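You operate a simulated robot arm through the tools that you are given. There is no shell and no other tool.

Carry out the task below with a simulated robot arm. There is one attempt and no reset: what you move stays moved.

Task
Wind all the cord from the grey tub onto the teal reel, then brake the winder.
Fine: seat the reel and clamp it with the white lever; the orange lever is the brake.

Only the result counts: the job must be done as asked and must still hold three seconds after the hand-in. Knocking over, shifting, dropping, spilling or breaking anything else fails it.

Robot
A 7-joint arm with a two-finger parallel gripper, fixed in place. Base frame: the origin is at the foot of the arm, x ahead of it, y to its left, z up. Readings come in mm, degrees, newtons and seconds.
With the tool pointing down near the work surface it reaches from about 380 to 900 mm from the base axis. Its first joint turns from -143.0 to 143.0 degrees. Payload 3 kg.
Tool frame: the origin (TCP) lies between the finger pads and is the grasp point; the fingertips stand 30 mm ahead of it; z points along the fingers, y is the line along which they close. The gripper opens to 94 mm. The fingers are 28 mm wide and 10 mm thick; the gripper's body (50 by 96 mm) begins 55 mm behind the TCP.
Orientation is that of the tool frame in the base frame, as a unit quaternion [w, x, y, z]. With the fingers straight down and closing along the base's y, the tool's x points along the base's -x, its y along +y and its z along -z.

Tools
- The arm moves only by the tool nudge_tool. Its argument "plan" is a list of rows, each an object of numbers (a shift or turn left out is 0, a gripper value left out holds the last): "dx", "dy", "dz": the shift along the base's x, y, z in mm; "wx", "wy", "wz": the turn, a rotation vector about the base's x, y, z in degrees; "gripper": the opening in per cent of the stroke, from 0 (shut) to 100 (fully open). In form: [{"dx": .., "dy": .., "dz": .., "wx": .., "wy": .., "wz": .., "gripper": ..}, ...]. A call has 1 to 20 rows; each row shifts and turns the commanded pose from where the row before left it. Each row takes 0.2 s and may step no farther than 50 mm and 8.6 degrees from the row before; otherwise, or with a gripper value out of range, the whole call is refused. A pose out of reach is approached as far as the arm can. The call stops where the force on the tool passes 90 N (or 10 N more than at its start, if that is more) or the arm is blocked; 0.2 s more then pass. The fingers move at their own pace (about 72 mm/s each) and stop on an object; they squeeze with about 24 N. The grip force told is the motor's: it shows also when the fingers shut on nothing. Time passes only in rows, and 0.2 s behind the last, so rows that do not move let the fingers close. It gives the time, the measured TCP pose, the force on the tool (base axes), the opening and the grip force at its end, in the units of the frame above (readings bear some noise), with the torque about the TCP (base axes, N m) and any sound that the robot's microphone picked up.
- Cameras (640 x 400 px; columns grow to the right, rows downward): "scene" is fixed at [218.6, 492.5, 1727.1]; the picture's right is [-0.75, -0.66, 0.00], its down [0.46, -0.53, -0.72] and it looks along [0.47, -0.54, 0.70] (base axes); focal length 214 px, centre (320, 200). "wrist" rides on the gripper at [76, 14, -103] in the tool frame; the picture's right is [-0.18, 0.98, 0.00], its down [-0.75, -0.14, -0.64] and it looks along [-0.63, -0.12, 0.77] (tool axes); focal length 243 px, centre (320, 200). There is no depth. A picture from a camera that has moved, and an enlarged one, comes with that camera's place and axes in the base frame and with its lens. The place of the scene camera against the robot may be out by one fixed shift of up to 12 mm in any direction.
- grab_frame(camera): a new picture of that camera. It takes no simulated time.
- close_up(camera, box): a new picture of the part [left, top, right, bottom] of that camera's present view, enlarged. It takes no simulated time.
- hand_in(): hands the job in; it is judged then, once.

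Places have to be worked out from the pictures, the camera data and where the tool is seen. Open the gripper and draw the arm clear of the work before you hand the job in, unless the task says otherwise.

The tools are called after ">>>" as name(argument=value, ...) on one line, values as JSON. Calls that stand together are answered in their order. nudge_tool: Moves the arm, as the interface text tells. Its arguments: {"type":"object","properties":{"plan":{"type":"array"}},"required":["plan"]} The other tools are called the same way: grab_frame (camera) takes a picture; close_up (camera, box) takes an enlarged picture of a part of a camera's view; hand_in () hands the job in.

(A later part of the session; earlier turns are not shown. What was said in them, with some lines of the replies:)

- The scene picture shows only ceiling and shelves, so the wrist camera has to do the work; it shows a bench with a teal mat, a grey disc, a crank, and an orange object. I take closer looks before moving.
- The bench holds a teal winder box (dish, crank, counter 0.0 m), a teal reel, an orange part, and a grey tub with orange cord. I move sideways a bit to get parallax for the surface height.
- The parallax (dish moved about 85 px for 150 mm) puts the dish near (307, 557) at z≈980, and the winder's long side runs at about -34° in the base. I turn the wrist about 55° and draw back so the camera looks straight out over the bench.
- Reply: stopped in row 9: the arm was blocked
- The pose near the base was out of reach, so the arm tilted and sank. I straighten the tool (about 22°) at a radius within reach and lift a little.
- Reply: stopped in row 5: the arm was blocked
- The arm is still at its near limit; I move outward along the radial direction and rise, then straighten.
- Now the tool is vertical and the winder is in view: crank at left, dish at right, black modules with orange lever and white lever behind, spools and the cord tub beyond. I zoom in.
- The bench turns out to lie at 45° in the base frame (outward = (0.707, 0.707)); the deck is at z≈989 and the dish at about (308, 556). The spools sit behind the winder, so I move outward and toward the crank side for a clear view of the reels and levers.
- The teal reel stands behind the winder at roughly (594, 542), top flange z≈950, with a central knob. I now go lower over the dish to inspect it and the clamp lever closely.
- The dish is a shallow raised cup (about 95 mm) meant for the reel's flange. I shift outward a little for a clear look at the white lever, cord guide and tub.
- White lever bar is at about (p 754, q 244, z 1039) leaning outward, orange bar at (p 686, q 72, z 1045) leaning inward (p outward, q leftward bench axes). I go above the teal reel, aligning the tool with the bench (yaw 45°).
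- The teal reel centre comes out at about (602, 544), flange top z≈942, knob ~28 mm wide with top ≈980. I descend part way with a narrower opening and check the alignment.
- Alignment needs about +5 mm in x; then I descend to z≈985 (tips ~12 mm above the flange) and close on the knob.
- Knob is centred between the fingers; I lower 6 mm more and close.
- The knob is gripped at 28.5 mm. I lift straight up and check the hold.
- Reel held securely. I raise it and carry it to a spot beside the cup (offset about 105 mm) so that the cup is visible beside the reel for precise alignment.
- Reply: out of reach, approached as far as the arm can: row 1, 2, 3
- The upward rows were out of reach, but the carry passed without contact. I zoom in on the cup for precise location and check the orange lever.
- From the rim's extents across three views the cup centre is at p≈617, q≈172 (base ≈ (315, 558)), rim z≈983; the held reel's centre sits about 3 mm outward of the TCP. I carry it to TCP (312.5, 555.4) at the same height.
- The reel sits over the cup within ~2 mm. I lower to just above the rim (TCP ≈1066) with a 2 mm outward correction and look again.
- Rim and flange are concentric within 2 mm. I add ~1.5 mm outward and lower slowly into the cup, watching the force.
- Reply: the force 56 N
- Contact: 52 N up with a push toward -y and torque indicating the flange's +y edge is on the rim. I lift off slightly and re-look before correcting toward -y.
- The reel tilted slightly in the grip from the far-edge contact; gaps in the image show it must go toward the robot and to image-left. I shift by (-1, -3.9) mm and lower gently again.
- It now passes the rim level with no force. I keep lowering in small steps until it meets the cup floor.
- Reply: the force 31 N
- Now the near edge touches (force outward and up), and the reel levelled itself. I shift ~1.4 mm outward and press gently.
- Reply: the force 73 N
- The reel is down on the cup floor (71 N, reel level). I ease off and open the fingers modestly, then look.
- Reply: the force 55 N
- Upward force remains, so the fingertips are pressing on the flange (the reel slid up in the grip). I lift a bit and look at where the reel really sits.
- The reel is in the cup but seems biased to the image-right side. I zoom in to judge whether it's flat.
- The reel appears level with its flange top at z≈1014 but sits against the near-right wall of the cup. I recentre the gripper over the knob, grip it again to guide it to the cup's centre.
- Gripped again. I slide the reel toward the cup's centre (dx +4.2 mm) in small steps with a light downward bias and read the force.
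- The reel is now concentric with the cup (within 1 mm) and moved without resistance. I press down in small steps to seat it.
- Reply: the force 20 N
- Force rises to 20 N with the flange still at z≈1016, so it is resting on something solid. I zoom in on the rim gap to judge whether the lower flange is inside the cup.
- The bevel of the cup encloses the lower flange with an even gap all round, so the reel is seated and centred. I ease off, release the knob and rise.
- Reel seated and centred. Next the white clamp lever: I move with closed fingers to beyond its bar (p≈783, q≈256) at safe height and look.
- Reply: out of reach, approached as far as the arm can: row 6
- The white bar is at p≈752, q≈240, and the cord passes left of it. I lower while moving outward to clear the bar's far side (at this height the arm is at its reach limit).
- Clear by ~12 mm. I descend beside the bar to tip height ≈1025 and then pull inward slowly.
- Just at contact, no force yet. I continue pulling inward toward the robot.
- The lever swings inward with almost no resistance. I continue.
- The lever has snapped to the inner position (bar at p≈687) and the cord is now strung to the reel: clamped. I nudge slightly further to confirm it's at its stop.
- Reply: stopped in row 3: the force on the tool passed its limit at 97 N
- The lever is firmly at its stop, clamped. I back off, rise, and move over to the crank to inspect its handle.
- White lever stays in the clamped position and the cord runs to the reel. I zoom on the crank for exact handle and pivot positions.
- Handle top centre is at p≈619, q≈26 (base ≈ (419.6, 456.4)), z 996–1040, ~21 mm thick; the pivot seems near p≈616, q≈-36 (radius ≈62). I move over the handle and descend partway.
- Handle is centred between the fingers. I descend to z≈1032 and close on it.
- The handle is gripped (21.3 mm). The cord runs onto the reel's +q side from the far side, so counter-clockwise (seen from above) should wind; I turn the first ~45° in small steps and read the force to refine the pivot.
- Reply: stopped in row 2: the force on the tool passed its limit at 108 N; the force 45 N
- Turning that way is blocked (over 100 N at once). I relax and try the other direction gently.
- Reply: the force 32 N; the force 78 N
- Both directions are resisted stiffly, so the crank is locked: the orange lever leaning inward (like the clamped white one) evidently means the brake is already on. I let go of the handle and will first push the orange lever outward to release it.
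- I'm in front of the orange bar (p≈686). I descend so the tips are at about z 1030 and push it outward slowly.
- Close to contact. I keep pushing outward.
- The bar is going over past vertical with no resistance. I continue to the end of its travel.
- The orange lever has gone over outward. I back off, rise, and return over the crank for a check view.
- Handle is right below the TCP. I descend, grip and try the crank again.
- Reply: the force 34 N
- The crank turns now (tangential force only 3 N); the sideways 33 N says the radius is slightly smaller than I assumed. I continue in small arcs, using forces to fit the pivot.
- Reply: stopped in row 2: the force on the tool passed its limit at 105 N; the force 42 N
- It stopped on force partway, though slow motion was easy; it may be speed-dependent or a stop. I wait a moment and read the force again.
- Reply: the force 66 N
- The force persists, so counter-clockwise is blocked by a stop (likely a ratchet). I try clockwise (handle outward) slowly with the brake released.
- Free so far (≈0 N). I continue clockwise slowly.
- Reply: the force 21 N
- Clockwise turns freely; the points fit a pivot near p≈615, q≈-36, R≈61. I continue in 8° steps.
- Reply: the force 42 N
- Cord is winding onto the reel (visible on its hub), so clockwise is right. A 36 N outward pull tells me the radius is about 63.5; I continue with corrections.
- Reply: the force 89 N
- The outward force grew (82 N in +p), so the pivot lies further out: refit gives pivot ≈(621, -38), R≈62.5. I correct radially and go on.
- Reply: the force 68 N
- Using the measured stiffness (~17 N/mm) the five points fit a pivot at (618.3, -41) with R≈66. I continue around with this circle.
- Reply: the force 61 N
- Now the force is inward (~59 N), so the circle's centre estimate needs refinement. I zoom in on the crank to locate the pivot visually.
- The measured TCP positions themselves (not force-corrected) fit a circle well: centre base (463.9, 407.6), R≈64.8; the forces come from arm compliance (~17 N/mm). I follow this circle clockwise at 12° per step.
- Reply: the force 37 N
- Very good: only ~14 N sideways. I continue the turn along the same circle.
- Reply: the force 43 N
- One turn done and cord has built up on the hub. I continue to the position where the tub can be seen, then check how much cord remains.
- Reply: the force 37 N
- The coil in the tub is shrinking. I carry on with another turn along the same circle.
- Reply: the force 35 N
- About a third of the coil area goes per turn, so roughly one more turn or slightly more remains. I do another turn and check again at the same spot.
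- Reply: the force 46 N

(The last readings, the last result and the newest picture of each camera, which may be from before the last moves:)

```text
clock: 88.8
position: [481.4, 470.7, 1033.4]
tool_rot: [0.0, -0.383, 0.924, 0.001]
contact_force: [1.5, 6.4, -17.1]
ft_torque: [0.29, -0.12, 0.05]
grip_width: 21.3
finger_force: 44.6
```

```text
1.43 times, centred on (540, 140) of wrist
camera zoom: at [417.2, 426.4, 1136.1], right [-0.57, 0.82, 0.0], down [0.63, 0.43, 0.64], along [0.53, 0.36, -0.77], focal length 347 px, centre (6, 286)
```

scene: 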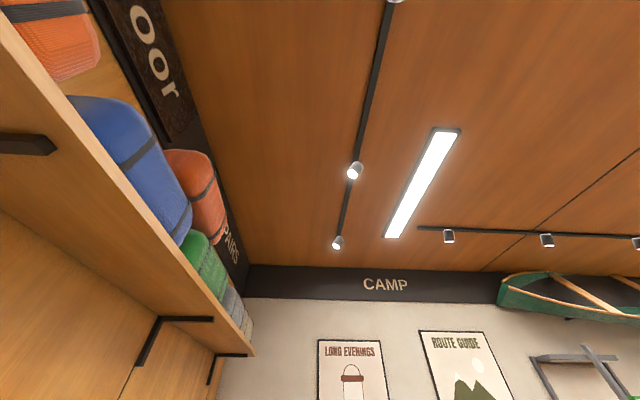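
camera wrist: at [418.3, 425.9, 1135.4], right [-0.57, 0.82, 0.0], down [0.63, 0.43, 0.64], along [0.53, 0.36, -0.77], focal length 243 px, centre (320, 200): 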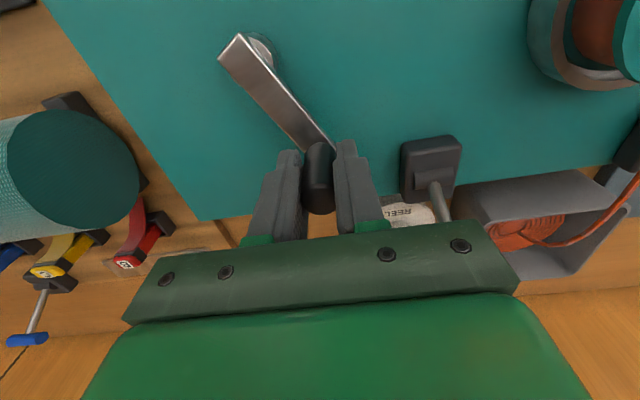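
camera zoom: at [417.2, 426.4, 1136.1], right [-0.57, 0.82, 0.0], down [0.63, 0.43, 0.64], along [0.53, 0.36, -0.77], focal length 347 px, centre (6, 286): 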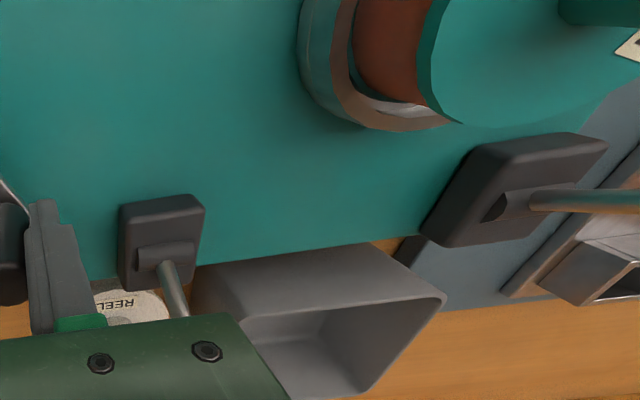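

The tub is empty and the strand is gone: all cord is on the reel. I release the handle, rise, and inspect the reel and levers.

>>> nudge_tool(plan=[{}, {"gripper": 60}, {}, {"dz": 15}, {"dz": 25}, {"dz": 25}, {"dx": -15, "dy": 20}, {"dx": -15, "dy": 25}, {}])

>>> grab_frame(camera="wrist")

>>> close_up(camera="wrist", box=[380, 0, 640, 240])

```text
clock: 90.8
position: [452.3, 514.5, 1098.1]
tool_rot: [-0.001, -0.383, 0.924, 0.0]
contact_force: [-0.9, -0.4, 0.5]
ft_torque: [0.0, 0.02, -0.02]
grip_width: 56.5
finger_force: 0.0
```

```text
taken
camera wrist: at [387.3, 470.5, 1201.3], right [-0.57, 0.82, 0.0], down [0.63, 0.43, 0.64], along [0.53, 0.36, -0.77], focal length 243 px, centre (320, 200)
```

wrist: 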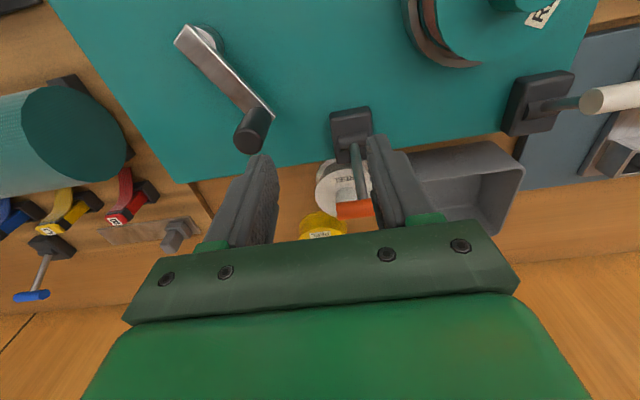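

```text
1.67 times, centred on (510, 120) of wrist
camera zoom: at [387.3, 470.5, 1201.3], right [-0.57, 0.82, 0.0], down [0.63, 0.43, 0.64], along [0.53, 0.36, -0.77], focal length 404 px, centre (3, 333)
```

zoom: 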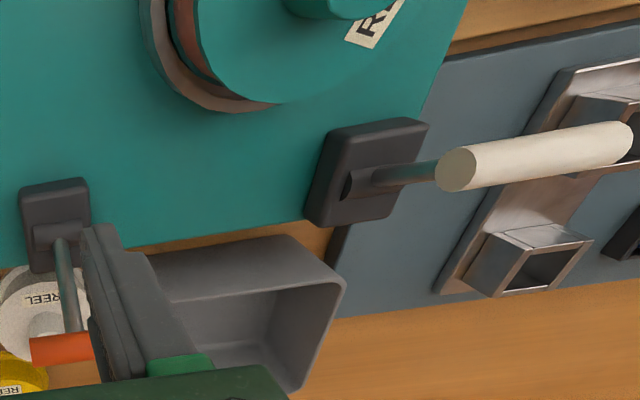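

Tub empty, white lever still clamped, orange lever leaning outward at p≈753. I go to its far side with closed fingers to pull it back inward (brake on).

>>> nudge_tool(plan=[{"dx": 11, "dy": 19, "gripper": 0}, {"dx": 11, "dy": 19}, {"dx": 11, "dy": 19}, {"dx": 10, "dy": 18}, {"dx": 10, "dy": 18}, {}])

>>> grab_frame(camera="wrist")

```text
clock: 92.2
position: [504.5, 607.2, 1098.5]
tool_rot: [0.0, -0.383, 0.924, 0.0]
contact_force: [0.4, 0.5, 1.2]
ft_torque: [0.01, -0.03, 0.0]
grip_width: 0.1
finger_force: 24.2
```

```text
taken
camera wrist: at [440.4, 563.2, 1201.5], right [-0.56, 0.83, 0.0], down [0.63, 0.43, 0.64], along [0.53, 0.36, -0.77], focal length 243 px, centre (320, 200)
```

wrist: 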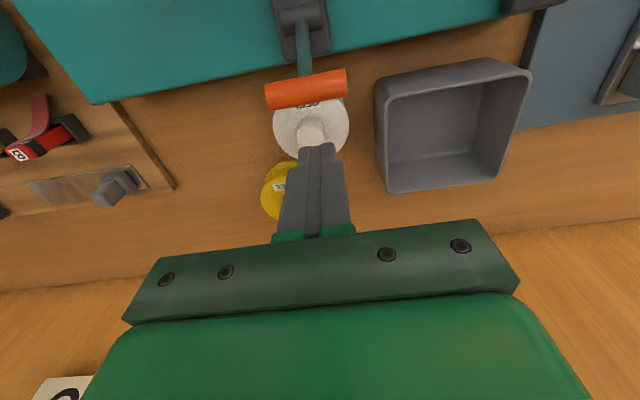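

The tub is completely empty. The bar is 12 mm in front of the fingers; I descend and pull it inward.

>>> nudge_tool(plan=[{"dz": -15}, {"dz": -15}, {"dz": -13}, {"dx": -3, "dy": -3}, {"dx": -3, "dy": -3}, {"dx": -3, "dy": -3}, {"dx": -3, "dy": -3}, {"dx": -3, "dy": -3}, {"dx": -3, "dy": -3}, {"dx": -3, "dy": -3}, {"dx": -3, "dy": -3}, {"dx": -3, "dy": -3}, {"dx": -3, "dy": -3}, {}])

>>> grab_frame(camera="wrist")

```text
clock: 95.2
position: [475.4, 577.9, 1054.0]
tool_rot: [-0.001, -0.383, 0.924, 0.0]
contact_force: [-0.2, -0.6, -0.3]
ft_torque: [-0.01, 0.0, 0.04]
grip_width: 0.1
finger_force: 24.1
```

```text
taken
camera wrist: at [411.2, 532.8, 1157.5], right [-0.57, 0.82, 0.0], down [0.63, 0.43, 0.64], along [0.53, 0.36, -0.77], focal length 243 px, centre (320, 200)
```

wrist: 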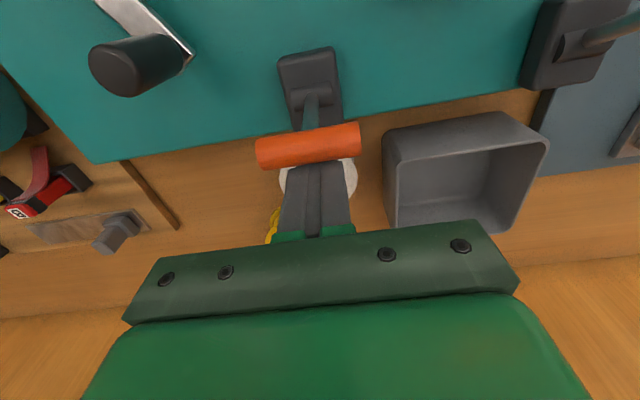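

Lever is moving inward. I continue to its inner stop.

>>> nudge_tool(plan=[{"dx": -3, "dy": -3}, {"dx": -3, "dy": -3}, {"dx": -3, "dy": -3}, {"dx": -3, "dy": -3}, {"dx": -3, "dy": -3}, {"dx": -3, "dy": -3}, {"dx": -3, "dy": -3}, {}])

>>> nudge_tool(plan=[{"dx": -2, "dy": -2}, {"dx": -2, "dy": -2}, {"dx": -1, "dy": -1}, {"dx": -1, "dy": -1}, {}])

>>> grab_frame(camera="wrist")

```text
clock: 97.0
position: [457.0, 557.0, 1055.2]
tool_rot: [0.001, -0.383, 0.924, 0.002]
contact_force: [34.8, 36.7, 1.5]
ft_torque: [1.18, -0.95, 0.1]
grip_width: 0.0
finger_force: 24.4
```

```text
clock: 97.5
position: [455.9, 555.7, 1055.2]
tool_rot: [0.005, -0.382, 0.924, 0.004]
contact_force: [12.8, 14.7, 5.4]
ft_torque: [0.45, -0.27, 0.03]
grip_width: 0.1
finger_force: 24.0
stopped in row 2: the force on the tool passed its limit at 98 N (the readings are from after the stop); the commanded pose is now the measured one
```

```text
taken
camera wrist: at [390.1, 511.5, 1158.5], right [-0.56, 0.83, 0.0], down [0.63, 0.43, 0.65], along [0.53, 0.37, -0.76], focal length 243 px, centre (320, 200)
```

wrist: 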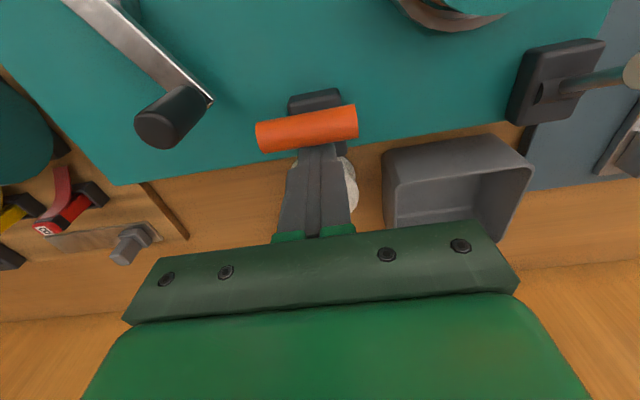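

The orange lever is at its inner stop (bar p≈686, as at the start when the crank was locked). I back off, rise, and move inward to read the counter and check the whole winder.

>>> nudge_tool(plan=[{"dx": 4, "dy": 4, "wx": -0.7, "wy": 0.5}, {"dx": 3, "dy": 3, "dz": 5}, {"dz": 20}, {"dz": 25}, {"dz": 15}, {"dx": -20, "dy": -15}, {"dx": -20, "dy": -15}, {"dx": -20, "dy": -15}, {"dx": -20, "dy": -15}, {"dx": -20, "dy": -15}, {"dx": -15, "dy": -15}, {}])

>>> grab_frame(camera="wrist")

```text
clock: 100.1
position: [346.6, 472.5, 1123.3]
tool_rot: [-0.002, -0.383, 0.924, -0.002]
contact_force: [0.4, -0.6, -0.7]
ft_torque: [0.02, -0.01, -0.02]
grip_width: 0.1
finger_force: 23.8
```

```text
taken
camera wrist: at [282.5, 429.2, 1225.9], right [-0.57, 0.82, 0.0], down [0.63, 0.44, 0.64], along [0.53, 0.36, -0.77], focal length 243 px, centre (320, 200)
```

wrist: 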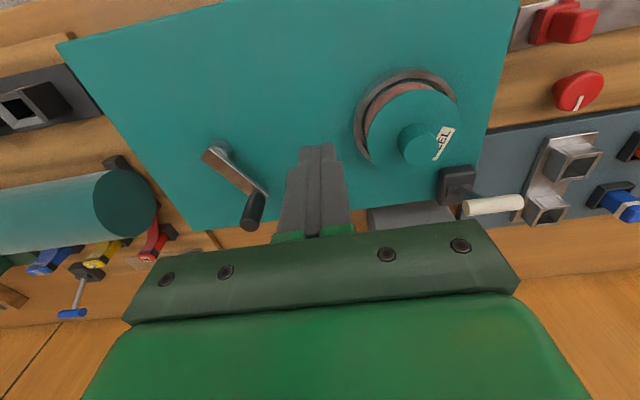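

White lever still clamped. I zoom on the reel, then move further back to read the counter on the front face.

>>> close_up(camera="wrist", box=[330, 50, 530, 230])

>>> nudge_tool(plan=[{"dx": -10, "dy": -14}, {"dx": -10, "dy": -14}, {"dx": -8, "dy": -12}, {}])

>>> grab_frame(camera="wrist")

```text
2.22 times, centred on (430, 140) of wrist
camera zoom: at [282.5, 429.2, 1225.9], right [-0.57, 0.82, 0.0], down [0.63, 0.44, 0.64], along [0.53, 0.36, -0.77], focal length 539 px, centre (76, 333)
```

zoom: 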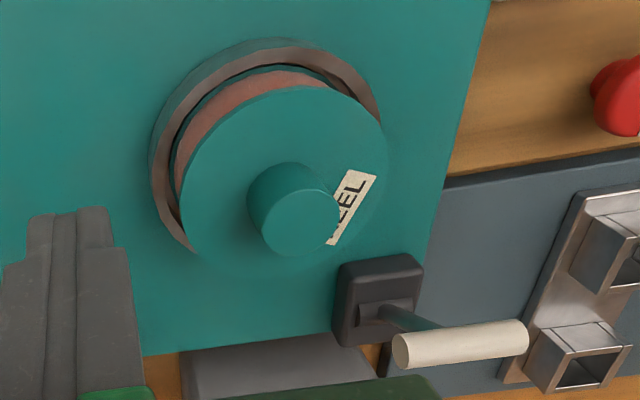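

```text
clock: 101.1
position: [318.4, 432.1, 1120.9]
tool_rot: [-0.004, -0.382, 0.924, -0.001]
contact_force: [-0.3, 0.1, 0.2]
ft_torque: [0.0, -0.01, 0.03]
grip_width: 0.0
finger_force: 23.6
```

```text
taken
camera wrist: at [255.2, 389.1, 1224.4], right [-0.56, 0.83, 0.0], down [0.64, 0.44, 0.64], along [0.53, 0.36, -0.77], focal length 243 px, centre (320, 200)
```

wrist: 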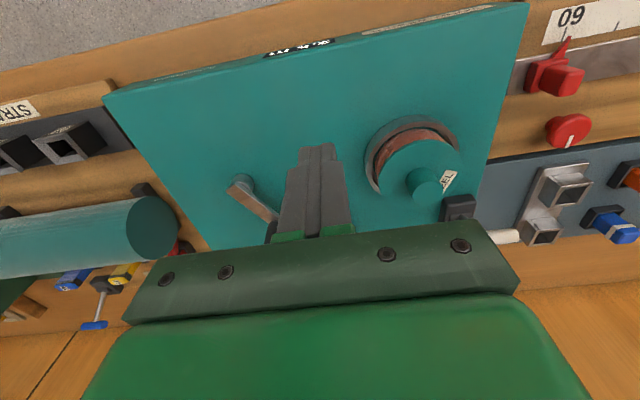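

The reel carries the full bundle and no strand remains. I zoom in on the counter at the top edge.

>>> close_up(camera="wrist", box=[250, 25, 350, 70])

>>> nudge_tool(plan=[{"dx": -8, "dy": -8}, {"dx": -8, "dy": -8}, {}])

>>> close_up(camera="wrist", box=[230, 20, 370, 100])

```text
6.40 times, centred on (300, 48) of wrist
camera zoom: at [255.2, 389.1, 1224.4], right [-0.56, 0.83, 0.0], down [0.64, 0.44, 0.64], along [0.53, 0.36, -0.77], focal length 1553 px, centre (448, 1176)
```

zoom: 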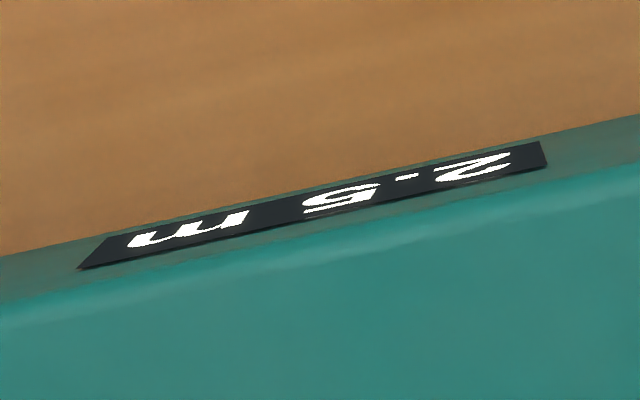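

```text
clock: 101.9
position: [308.9, 415.2, 1104.4]
tool_rot: [-0.022, -0.376, 0.926, -0.008]
contact_force: [0.4, 0.5, 0.1]
ft_torque: [0.01, -0.03, 0.02]
grip_width: 0.0
finger_force: 24.2
```

```text
4.57 times, centred on (300, 60) of wrist
camera zoom: at [247.9, 374.7, 1210.4], right [-0.55, 0.83, -0.01], down [0.66, 0.44, 0.61], along [0.51, 0.33, -0.79], focal length 1109 px, centre (411, 840)
```

zoom: 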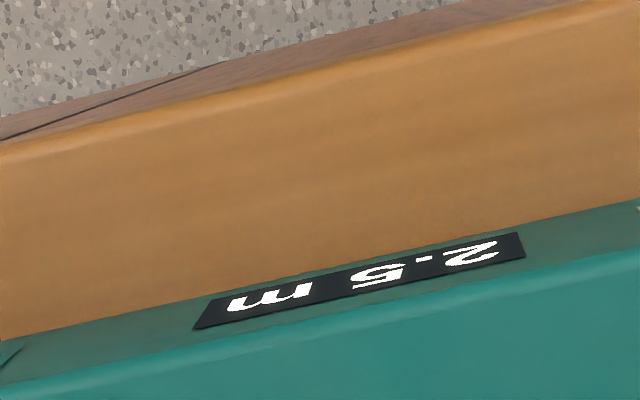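

The counter reads 2.5 m. I read the other label on the front edge in case it gives relevant instructions.

>>> grab_frame(camera="wrist")

>>> close_up(camera="wrist", box=[340, 10, 520, 80])

>>> close_up(camera="wrist", box=[90, 60, 270, 150])

```text
taken
camera wrist: at [247.9, 374.7, 1210.4], right [-0.55, 0.83, -0.01], down [0.66, 0.44, 0.61], along [0.51, 0.33, -0.79], focal length 243 px, centre (320, 200)
```

wrist: 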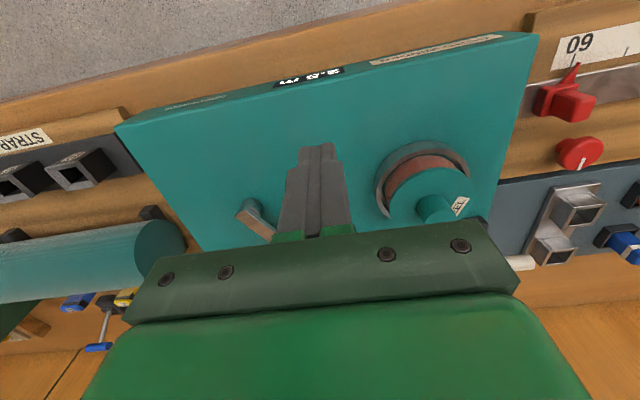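

```text
3.56 times, centred on (430, 45) of wrist
camera zoom: at [247.9, 374.7, 1210.4], right [-0.55, 0.83, -0.01], down [0.66, 0.44, 0.61], along [0.51, 0.33, -0.79], focal length 863 px, centre (-71, 751)
```

zoom: 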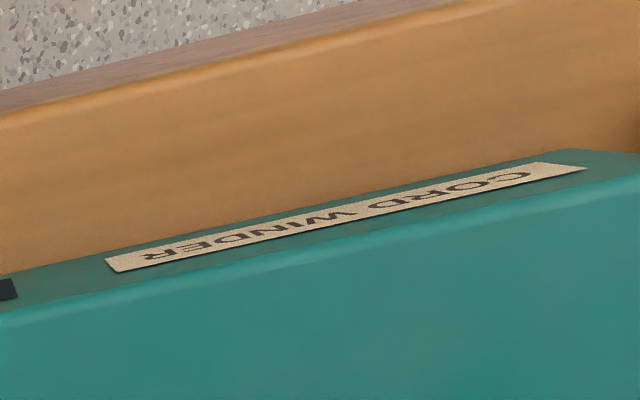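

```text
3.56 times, centred on (180, 105) of wrist
camera zoom: at [247.9, 374.7, 1210.4], right [-0.55, 0.83, -0.01], down [0.66, 0.44, 0.61], along [0.51, 0.33, -0.79], focal length 863 px, centre (818, 538)
```

zoom: 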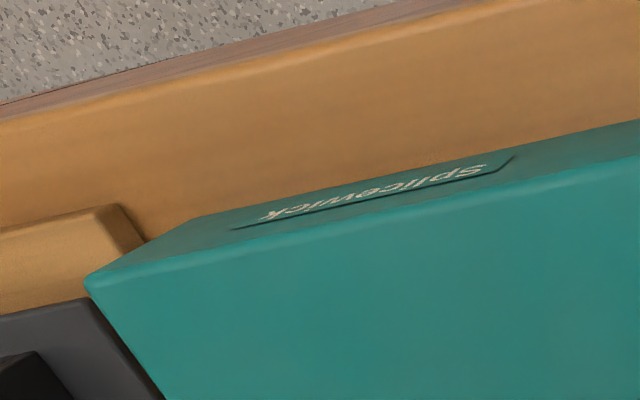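

Labels are just names. Finally I open the gripper and move up and outward for an unobstructed check of the orange lever's position before handing in.

>>> nudge_tool(plan=[{"dx": 12, "dy": 14, "dz": 8, "wx": 0.6, "wy": -2.0, "gripper": 100}, {"dx": 12, "dy": 14, "dz": 8}, {"dx": 12, "dy": 14, "dz": 8}, {"dx": 12, "dy": 14, "dz": 8}, {"dx": 12, "dy": 14}, {"dx": 12, "dy": 14}, {"dx": 12, "dy": 14}, {"dx": 10, "dy": 14}, {}])

>>> grab_frame(camera="wrist")

>>> close_up(camera="wrist", box=[240, 20, 420, 200])

```text
clock: 103.9
position: [397.9, 529.2, 1154.7]
tool_rot: [0.015, -0.382, 0.924, -0.003]
contact_force: [0.0, 0.0, -0.7]
ft_torque: [0.02, -0.02, 0.02]
grip_width: 94.1
finger_force: 0.1
```

```text
taken
camera wrist: at [329.0, 484.7, 1253.6], right [-0.56, 0.83, -0.01], down [0.61, 0.43, 0.66], along [0.55, 0.37, -0.75], focal length 243 px, centre (320, 200)
```

wrist: 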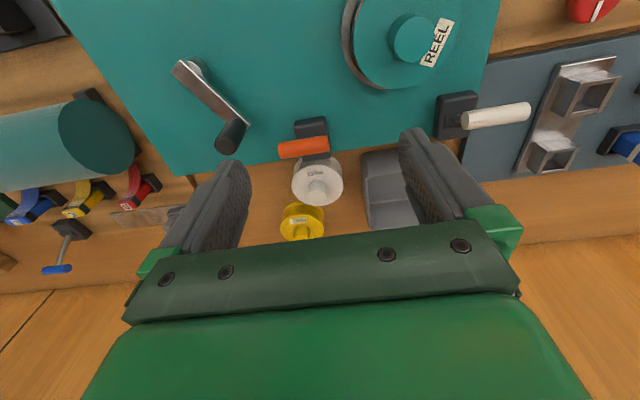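

```text
2.22 times, centred on (330, 110) of wrist
camera zoom: at [329.0, 484.7, 1253.6], right [-0.56, 0.83, -0.01], down [0.61, 0.43, 0.66], along [0.55, 0.37, -0.75], focal length 539 px, centre (298, 400)
```

zoom: 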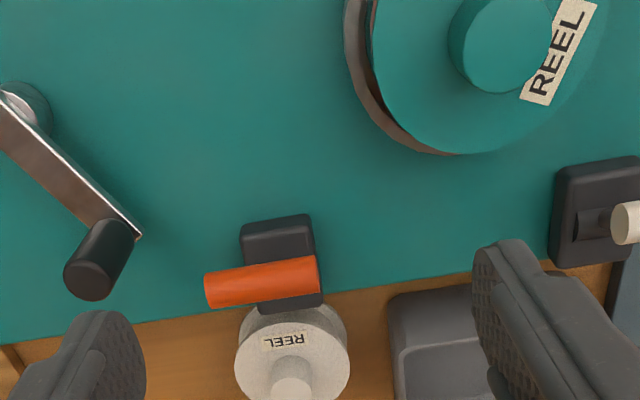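

Orange lever rests inward (braked), white lever inward (clamped), the reel is full, the tub is empty and the other reels are untouched. I draw the arm back clear and up with the gripper open.

>>> nudge_tool(plan=[{"dx": -20, "dy": -6, "dz": 10}, {"dx": -20, "dy": -6, "dz": 10}, {"dx": -20, "dy": -6, "dz": 10}, {"dx": -20, "dy": -6, "dz": 10}, {"dx": -20, "dy": -4, "dz": 10}, {}, {}, {}])

>>> grab_frame(camera="wrist")

```text
clock: 105.7
position: [297.0, 499.5, 1203.8]
tool_rot: [0.016, -0.383, 0.924, -0.003]
contact_force: [-0.6, 0.3, 0.6]
ft_torque: [-0.01, -0.02, 0.04]
grip_width: 94.1
finger_force: 0.1
```

```text
taken
camera wrist: at [228.1, 455.5, 1304.0], right [-0.56, 0.83, -0.01], down [0.61, 0.43, 0.66], along [0.55, 0.37, -0.75], focal length 243 px, centre (320, 200)
```

wrist: 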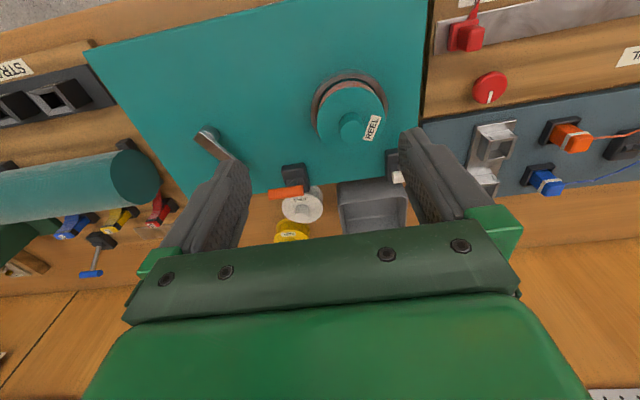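

Everything is stable: reel wound and clamped, tub empty, brake lever set inward, arm clear with the gripper open. I hand in.

>>> hand_in()

```text
The job is handed in.
```

The job is handed in: all the cord is wound onto the teal reel, and I set the winder's brake. I haven't seen the judge's result.

- **Reel:** It is seated in the winder's cup and clamped. I pushed the white lever firmly to its inner stop.
- **Cord:** The grey tub is empty, and no loose strand is visible. The winder's counter reads 2.5 m.
- **Brake:** The orange lever was already in the brake-on position at the start, and the crank would not turn. I released it to wind, then pushed it firmly back to the same position. I did not test the crank again after that.
- **Rest of the bench:** The white and yellow reels look untouched. The arm is clear of the work with the gripper open.

While seating the reel, its edge caught on the cup's rim. I re-centred it before it went in level.
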